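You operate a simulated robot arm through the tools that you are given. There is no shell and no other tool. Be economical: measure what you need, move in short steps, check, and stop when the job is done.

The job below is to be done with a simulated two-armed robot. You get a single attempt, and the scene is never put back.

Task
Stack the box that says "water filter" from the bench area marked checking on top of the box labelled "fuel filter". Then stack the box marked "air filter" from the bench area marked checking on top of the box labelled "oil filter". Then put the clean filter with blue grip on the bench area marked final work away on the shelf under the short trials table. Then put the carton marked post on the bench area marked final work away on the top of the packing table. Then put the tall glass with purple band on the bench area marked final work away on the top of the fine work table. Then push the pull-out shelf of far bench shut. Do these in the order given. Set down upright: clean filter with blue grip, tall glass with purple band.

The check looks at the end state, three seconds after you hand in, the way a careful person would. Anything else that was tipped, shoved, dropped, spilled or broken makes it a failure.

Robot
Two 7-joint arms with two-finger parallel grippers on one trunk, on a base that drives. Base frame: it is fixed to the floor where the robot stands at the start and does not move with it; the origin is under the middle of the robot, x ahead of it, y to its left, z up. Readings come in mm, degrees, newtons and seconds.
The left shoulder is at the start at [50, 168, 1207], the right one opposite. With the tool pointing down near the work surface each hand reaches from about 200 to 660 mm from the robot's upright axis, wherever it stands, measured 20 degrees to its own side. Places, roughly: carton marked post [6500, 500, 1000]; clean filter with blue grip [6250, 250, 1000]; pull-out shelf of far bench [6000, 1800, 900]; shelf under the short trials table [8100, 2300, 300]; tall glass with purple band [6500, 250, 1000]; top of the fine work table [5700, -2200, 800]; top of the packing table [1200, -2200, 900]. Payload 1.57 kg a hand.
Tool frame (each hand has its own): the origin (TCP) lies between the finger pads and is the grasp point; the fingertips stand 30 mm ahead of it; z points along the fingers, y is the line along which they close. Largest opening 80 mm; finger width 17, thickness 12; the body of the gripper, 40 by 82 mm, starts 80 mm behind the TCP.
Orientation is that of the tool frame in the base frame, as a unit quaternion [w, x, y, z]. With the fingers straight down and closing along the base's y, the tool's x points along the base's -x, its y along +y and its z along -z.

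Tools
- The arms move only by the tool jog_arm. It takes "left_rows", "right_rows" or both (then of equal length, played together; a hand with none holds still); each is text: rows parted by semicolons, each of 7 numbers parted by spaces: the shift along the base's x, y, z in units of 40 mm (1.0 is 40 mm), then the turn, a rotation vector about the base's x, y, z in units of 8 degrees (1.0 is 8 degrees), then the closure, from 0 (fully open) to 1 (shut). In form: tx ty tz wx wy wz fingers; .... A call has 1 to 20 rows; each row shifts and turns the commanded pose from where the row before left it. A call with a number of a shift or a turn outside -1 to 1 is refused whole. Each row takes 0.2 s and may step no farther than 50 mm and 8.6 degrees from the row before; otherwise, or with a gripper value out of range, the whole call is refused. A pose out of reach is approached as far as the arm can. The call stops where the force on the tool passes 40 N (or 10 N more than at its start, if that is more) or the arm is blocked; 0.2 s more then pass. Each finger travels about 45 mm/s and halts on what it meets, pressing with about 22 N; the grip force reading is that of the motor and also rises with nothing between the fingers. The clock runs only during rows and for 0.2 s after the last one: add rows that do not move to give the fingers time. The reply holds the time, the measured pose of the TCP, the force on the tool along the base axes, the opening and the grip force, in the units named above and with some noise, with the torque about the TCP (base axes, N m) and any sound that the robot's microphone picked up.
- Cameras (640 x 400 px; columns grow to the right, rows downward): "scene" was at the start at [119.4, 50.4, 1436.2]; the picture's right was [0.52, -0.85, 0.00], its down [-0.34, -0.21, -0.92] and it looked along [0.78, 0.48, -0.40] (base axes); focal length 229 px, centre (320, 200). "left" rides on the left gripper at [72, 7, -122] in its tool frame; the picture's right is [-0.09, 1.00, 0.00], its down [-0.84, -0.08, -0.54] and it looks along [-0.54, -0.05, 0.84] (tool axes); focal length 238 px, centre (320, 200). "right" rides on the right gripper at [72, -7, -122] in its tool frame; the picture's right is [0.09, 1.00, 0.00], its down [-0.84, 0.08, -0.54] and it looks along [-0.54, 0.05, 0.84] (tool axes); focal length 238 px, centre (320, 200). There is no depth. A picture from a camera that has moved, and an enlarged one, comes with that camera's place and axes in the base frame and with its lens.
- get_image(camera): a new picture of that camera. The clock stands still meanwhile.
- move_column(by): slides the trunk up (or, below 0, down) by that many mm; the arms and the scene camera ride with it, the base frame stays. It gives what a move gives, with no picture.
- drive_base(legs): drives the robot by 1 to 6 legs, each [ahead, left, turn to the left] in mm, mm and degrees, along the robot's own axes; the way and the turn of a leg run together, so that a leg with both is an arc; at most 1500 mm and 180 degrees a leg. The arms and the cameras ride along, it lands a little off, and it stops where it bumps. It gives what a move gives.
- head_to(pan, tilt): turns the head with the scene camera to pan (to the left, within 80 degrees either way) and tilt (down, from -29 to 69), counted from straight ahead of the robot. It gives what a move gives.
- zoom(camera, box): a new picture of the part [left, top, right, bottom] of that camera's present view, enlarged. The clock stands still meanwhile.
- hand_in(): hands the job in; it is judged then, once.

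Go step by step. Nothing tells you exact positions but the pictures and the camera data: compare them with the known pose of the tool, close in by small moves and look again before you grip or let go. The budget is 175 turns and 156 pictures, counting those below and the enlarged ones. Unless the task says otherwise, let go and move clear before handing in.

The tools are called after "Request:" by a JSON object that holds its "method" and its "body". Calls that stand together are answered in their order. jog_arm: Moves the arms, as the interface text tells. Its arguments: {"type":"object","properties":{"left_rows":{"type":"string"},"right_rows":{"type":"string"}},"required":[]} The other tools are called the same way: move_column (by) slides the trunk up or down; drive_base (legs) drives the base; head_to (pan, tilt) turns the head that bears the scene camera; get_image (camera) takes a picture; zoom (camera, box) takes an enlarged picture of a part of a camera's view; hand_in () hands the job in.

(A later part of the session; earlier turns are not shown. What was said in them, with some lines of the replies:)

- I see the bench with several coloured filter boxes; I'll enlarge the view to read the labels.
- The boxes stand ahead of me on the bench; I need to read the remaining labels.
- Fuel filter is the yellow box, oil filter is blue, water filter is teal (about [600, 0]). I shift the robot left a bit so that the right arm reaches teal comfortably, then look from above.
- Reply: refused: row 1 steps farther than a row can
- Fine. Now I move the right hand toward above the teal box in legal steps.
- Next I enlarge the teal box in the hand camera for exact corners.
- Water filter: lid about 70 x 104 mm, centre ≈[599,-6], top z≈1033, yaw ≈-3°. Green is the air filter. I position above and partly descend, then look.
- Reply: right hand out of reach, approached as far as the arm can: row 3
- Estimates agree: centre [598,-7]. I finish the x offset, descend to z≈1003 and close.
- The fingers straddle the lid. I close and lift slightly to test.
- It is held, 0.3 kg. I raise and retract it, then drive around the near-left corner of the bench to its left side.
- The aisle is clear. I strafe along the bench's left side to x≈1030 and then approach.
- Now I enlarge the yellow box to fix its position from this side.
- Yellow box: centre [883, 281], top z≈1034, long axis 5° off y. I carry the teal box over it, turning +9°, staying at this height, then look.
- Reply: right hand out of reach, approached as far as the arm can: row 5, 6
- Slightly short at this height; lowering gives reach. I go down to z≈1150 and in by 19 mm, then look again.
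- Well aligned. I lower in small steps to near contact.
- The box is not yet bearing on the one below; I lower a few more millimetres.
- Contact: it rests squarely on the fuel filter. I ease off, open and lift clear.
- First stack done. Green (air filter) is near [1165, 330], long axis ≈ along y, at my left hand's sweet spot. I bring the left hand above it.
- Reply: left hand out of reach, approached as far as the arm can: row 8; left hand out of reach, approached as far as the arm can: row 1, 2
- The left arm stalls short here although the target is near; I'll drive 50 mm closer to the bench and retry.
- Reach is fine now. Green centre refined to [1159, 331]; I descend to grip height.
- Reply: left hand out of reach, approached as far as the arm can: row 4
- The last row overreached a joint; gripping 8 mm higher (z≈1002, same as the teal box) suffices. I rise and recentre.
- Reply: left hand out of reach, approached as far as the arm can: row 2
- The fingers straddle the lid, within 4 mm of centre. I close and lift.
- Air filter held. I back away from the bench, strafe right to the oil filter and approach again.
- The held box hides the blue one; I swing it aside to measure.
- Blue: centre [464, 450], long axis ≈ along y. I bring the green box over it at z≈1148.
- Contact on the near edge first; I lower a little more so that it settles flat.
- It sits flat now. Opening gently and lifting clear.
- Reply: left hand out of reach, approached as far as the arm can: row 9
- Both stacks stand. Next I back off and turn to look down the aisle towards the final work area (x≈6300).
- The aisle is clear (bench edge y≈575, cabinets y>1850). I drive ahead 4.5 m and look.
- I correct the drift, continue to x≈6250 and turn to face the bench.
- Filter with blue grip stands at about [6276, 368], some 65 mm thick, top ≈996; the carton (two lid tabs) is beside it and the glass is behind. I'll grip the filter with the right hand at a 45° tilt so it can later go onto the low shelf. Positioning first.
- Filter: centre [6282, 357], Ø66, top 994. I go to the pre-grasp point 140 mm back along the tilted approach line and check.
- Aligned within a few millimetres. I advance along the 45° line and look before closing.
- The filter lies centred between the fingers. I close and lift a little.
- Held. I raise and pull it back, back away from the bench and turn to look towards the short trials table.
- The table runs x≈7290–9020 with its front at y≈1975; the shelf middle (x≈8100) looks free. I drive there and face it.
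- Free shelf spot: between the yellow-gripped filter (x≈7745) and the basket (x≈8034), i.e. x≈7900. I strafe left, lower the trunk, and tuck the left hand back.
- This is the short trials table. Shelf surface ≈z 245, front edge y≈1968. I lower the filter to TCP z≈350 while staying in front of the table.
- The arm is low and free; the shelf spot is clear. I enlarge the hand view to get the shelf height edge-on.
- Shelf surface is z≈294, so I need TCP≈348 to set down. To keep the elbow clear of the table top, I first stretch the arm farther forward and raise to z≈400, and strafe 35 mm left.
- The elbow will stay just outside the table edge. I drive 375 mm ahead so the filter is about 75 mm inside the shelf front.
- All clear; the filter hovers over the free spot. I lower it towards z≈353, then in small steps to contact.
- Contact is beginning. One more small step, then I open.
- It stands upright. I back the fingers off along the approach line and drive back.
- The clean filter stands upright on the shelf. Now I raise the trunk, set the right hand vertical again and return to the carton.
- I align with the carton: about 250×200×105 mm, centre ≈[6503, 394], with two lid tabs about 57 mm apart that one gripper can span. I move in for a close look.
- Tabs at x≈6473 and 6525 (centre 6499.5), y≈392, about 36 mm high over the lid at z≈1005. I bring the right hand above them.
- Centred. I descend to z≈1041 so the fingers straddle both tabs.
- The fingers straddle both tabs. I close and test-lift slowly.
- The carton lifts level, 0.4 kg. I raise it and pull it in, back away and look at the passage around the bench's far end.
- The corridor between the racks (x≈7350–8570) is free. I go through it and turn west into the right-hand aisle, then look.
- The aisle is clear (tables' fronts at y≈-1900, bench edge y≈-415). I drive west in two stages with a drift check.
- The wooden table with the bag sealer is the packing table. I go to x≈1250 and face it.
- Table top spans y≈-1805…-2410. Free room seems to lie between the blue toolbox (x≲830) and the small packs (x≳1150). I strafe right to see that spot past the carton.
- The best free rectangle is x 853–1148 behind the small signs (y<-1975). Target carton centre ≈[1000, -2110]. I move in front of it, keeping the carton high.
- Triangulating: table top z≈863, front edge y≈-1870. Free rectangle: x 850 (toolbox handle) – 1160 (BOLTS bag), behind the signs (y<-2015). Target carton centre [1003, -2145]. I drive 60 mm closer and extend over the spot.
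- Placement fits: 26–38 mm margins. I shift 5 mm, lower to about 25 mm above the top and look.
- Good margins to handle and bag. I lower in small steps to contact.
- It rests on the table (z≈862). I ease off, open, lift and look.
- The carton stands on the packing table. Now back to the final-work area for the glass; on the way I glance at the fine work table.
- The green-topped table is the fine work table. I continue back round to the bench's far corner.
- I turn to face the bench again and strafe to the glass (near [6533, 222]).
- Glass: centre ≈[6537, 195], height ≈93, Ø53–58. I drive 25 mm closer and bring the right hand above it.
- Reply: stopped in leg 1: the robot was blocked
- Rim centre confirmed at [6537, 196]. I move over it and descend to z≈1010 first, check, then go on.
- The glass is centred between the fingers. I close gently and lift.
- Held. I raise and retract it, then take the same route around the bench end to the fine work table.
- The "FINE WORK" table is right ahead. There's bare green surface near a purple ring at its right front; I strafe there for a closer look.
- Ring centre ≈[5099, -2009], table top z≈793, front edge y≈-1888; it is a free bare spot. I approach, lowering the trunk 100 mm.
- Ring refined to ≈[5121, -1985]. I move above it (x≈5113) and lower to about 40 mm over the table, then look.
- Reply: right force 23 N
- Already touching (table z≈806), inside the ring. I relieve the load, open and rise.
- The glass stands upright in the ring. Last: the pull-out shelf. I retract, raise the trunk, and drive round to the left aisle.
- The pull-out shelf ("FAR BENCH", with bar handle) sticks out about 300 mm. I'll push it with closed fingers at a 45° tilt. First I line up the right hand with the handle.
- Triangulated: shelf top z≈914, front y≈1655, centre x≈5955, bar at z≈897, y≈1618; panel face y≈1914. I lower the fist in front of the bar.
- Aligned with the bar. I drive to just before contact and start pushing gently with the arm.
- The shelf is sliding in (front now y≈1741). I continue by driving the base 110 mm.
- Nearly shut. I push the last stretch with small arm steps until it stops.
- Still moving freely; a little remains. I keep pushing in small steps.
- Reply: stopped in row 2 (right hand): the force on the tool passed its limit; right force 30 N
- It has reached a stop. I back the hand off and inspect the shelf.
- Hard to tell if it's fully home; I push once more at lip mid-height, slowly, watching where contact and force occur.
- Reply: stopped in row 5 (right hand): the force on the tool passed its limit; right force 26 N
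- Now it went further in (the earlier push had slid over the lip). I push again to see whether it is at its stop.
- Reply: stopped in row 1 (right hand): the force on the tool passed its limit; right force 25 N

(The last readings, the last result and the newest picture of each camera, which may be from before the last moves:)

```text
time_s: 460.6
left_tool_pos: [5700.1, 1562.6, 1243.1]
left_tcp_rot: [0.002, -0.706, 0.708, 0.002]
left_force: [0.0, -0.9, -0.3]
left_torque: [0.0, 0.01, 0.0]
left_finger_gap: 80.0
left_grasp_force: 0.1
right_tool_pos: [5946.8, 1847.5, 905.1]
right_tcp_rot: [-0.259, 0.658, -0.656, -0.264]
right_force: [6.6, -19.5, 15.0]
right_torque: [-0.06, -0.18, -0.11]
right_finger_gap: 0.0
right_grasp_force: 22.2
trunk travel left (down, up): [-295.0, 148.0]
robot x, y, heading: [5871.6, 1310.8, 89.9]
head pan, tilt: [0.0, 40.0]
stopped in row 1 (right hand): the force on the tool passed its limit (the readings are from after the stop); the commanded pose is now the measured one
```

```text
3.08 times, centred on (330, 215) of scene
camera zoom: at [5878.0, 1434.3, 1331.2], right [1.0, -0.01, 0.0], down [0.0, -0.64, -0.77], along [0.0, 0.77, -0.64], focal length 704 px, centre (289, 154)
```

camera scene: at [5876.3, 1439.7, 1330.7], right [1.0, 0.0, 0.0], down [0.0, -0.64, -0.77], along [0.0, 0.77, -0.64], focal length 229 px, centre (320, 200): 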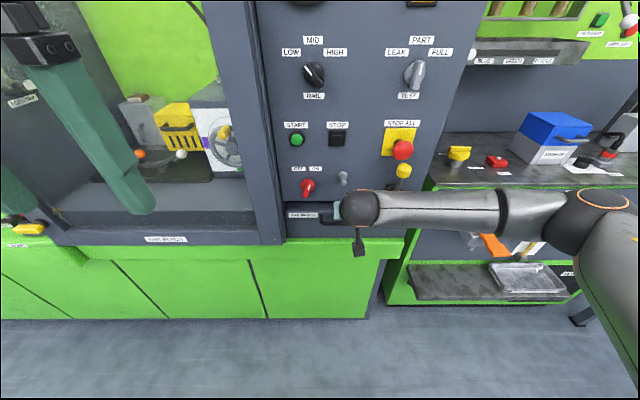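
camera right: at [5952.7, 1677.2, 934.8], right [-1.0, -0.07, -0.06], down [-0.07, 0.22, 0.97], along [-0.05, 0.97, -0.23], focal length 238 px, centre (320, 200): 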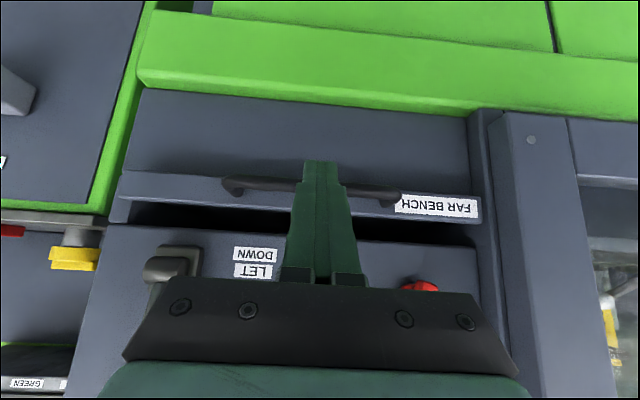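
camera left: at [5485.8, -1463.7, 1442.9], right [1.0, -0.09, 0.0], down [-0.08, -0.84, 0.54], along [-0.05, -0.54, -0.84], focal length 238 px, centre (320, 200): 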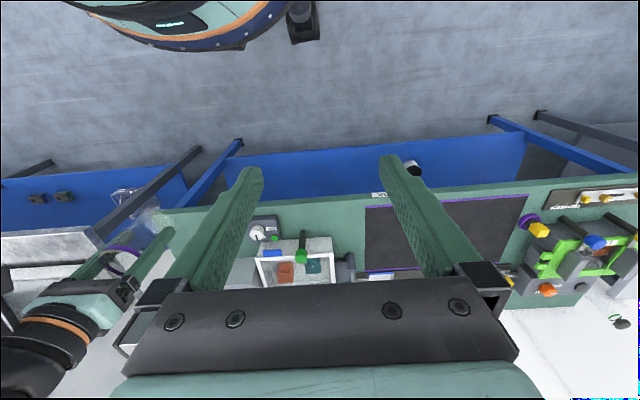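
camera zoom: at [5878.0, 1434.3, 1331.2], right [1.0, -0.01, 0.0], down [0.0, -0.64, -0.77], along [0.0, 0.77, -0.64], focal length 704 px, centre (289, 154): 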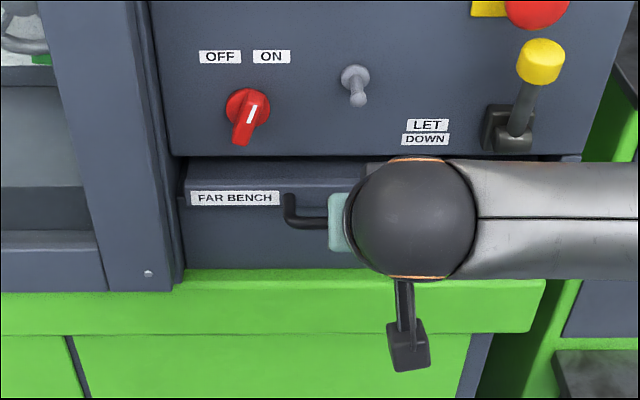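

Request:
{"method": "jog_arm", "body": {"right_rows": "0 -0.8 0 0 0 0 1;0 -0.8 0 0 0 0 1;0 -0.8 0 0 0 0 1;0 -0.8 0 0 0 0 1;0 -0.8 0 0 0 0 1;0.8 -0.8 0 0 0 0 1;0.8 -0.8 0 0 0 0 1;0 0 0 0 0 0 1"}}

Request:
{"method": "zoom", "body": {"camera": "scene", "box": [240, 150, 420, 280]}}

Request:
{"method": "get_image", "body": {"camera": "right"}}

```text
time_s: 462.4
left_tool_pos: [5700.4, 1565.0, 1240.9]
left_tcp_rot: [0.001, -0.706, 0.708, 0.002]
left_force: [0.3, 0.3, -0.3]
left_torque: [0.0, 0.0, -0.02]
left_finger_gap: 79.9
left_grasp_force: 0.1
right_tool_pos: [5983.5, 1659.3, 885.6]
right_tcp_rot: [-0.26, 0.658, -0.657, -0.262]
right_force: [-0.1, -1.1, 0.0]
right_torque: [-0.01, -0.02, 0.0]
right_finger_gap: 0.1
right_grasp_force: 21.3
right hand out of reach, approached as far as the arm can: row 6, 7
trunk travel left (down, up): [-295.0, 148.0]
robot x, y, heading: [5876.4, 1307.4, 89.7]
head pan, tilt: [0.0, 40.0]
```

```text
3.08 times, centred on (330, 215) of scene
camera zoom: at [5877.0, 1438.0, 1330.7], right [1.0, -0.01, 0.0], down [0.0, -0.64, -0.77], along [0.0, 0.77, -0.64], focal length 704 px, centre (289, 154)
```

zoom: 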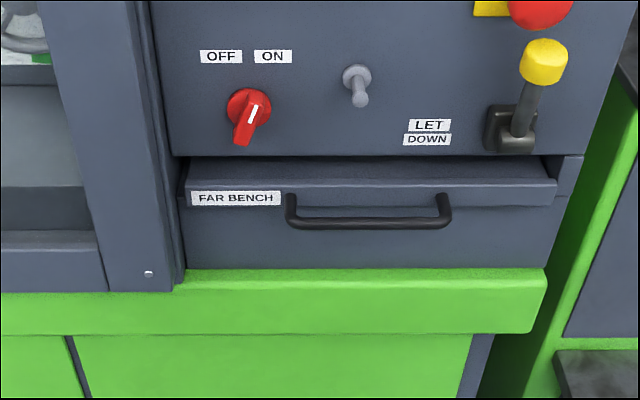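

```text
13 pictures are left
camera right: at [5989.9, 1523.6, 925.8], right [-1.0, -0.07, -0.06], down [-0.08, 0.24, 0.97], along [-0.05, 0.97, -0.24], focal length 238 px, centre (320, 200)
```

right: 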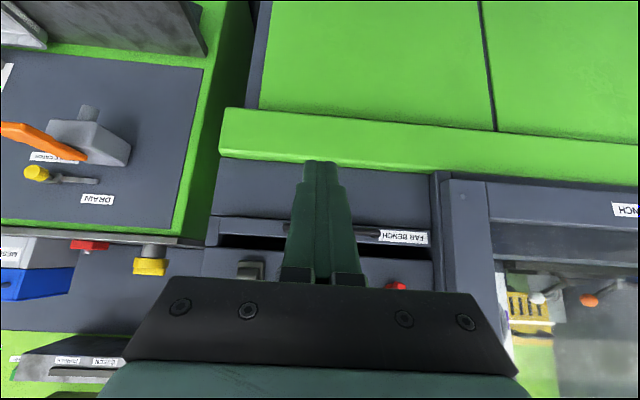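

The shelf front is now flush with the panel and against a firm stop: shut. I back clear and take a distant check of the two stacks.

Request:
{"method": "drive_base", "body": {"legs": [[-300, 0, 0], [0, 0, 80]]}}

Request:
{"method": "head_to", "body": {"pan": 20, "tilt": 10}}

Request:
{"method": "zoom", "body": {"camera": "scene", "box": [220, 120, 420, 250]}}

```text
time_s: 467.8
left_tool_pos: [5586.6, 889.8, 1241.4]
left_tcp_rot: [0.0, 0.994, -0.11, -0.001]
left_force: [-0.9, -0.1, -0.3]
left_torque: [0.03, 0.01, -0.05]
left_finger_gap: 79.8
left_grasp_force: 0.0
right_tool_pos: [5555.8, 1187.4, 886.2]
right_tcp_rot: [-0.038, 0.924, -0.098, -0.367]
right_force: [-0.2, 0.1, -0.2]
right_torque: [-0.02, -0.02, -0.01]
right_finger_gap: 0.1
right_grasp_force: 20.9
trunk travel left (down, up): [-295.0, 148.0]
robot x, y, heading: [5873.9, 1008.3, 167.6]
head pan, tilt: [0.0, 40.0]
```

```text
time_s: 468.8
left_tool_pos: [5587.2, 890.4, 1241.0]
left_tcp_rot: [0.0, 0.994, -0.109, -0.002]
left_force: [0.5, 0.2, -0.5]
left_torque: [0.02, 0.02, -0.01]
left_finger_gap: 79.9
left_grasp_force: 0.1
right_tool_pos: [5554.2, 1189.7, 885.5]
right_tcp_rot: [-0.039, 0.924, -0.099, -0.367]
right_force: [0.2, 1.0, 0.3]
right_torque: [0.02, 0.01, 0.02]
right_finger_gap: 0.0
right_grasp_force: 21.3
trunk travel left (down, up): [-295.0, 148.0]
robot x, y, heading: [5874.4, 1010.9, 167.2]
head pan, tilt: [20.0, 10.0]
```

```text
3.08 times, centred on (320, 185) of scene
camera zoom: at [5742.9, 1007.8, 1378.3], right [-0.13, 0.99, 0.0], down [0.17, 0.02, -0.98], along [-0.98, -0.13, -0.17], focal length 704 px, centre (320, 246)
```

zoom: 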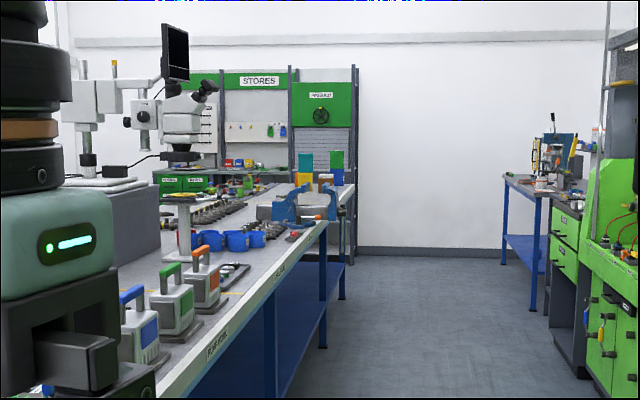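

Both stacks are visible and standing (teal on yellow, green on blue), the other items are placed, and the hands are clear, so I hand in.

Request:
{"method": "hand_in", "body": {}}

```text
The job is handed in.
```

I did all six steps in the order given and handed the job in.

- **Stacks:** the water filter box is on the fuel filter box, and the air filter box is on the oil filter box. I checked both from a distance at the end and they were still standing.
- **Clean filter with blue grip:** upright on the shelf under the short trials table.
- **Carton marked post:** on top of the packing table.
- **Tall glass with purple band:** upright on top of the fine work table, inside the purple ring marked there.
- **Pull-out shelf of far bench:** the first push slid over its front edge. The second push drove it to a firm stop, and its front looks level with the panel.

The base bumped the long bench once while I was closing in on the glass. I saw nothing moved or tipped by it.
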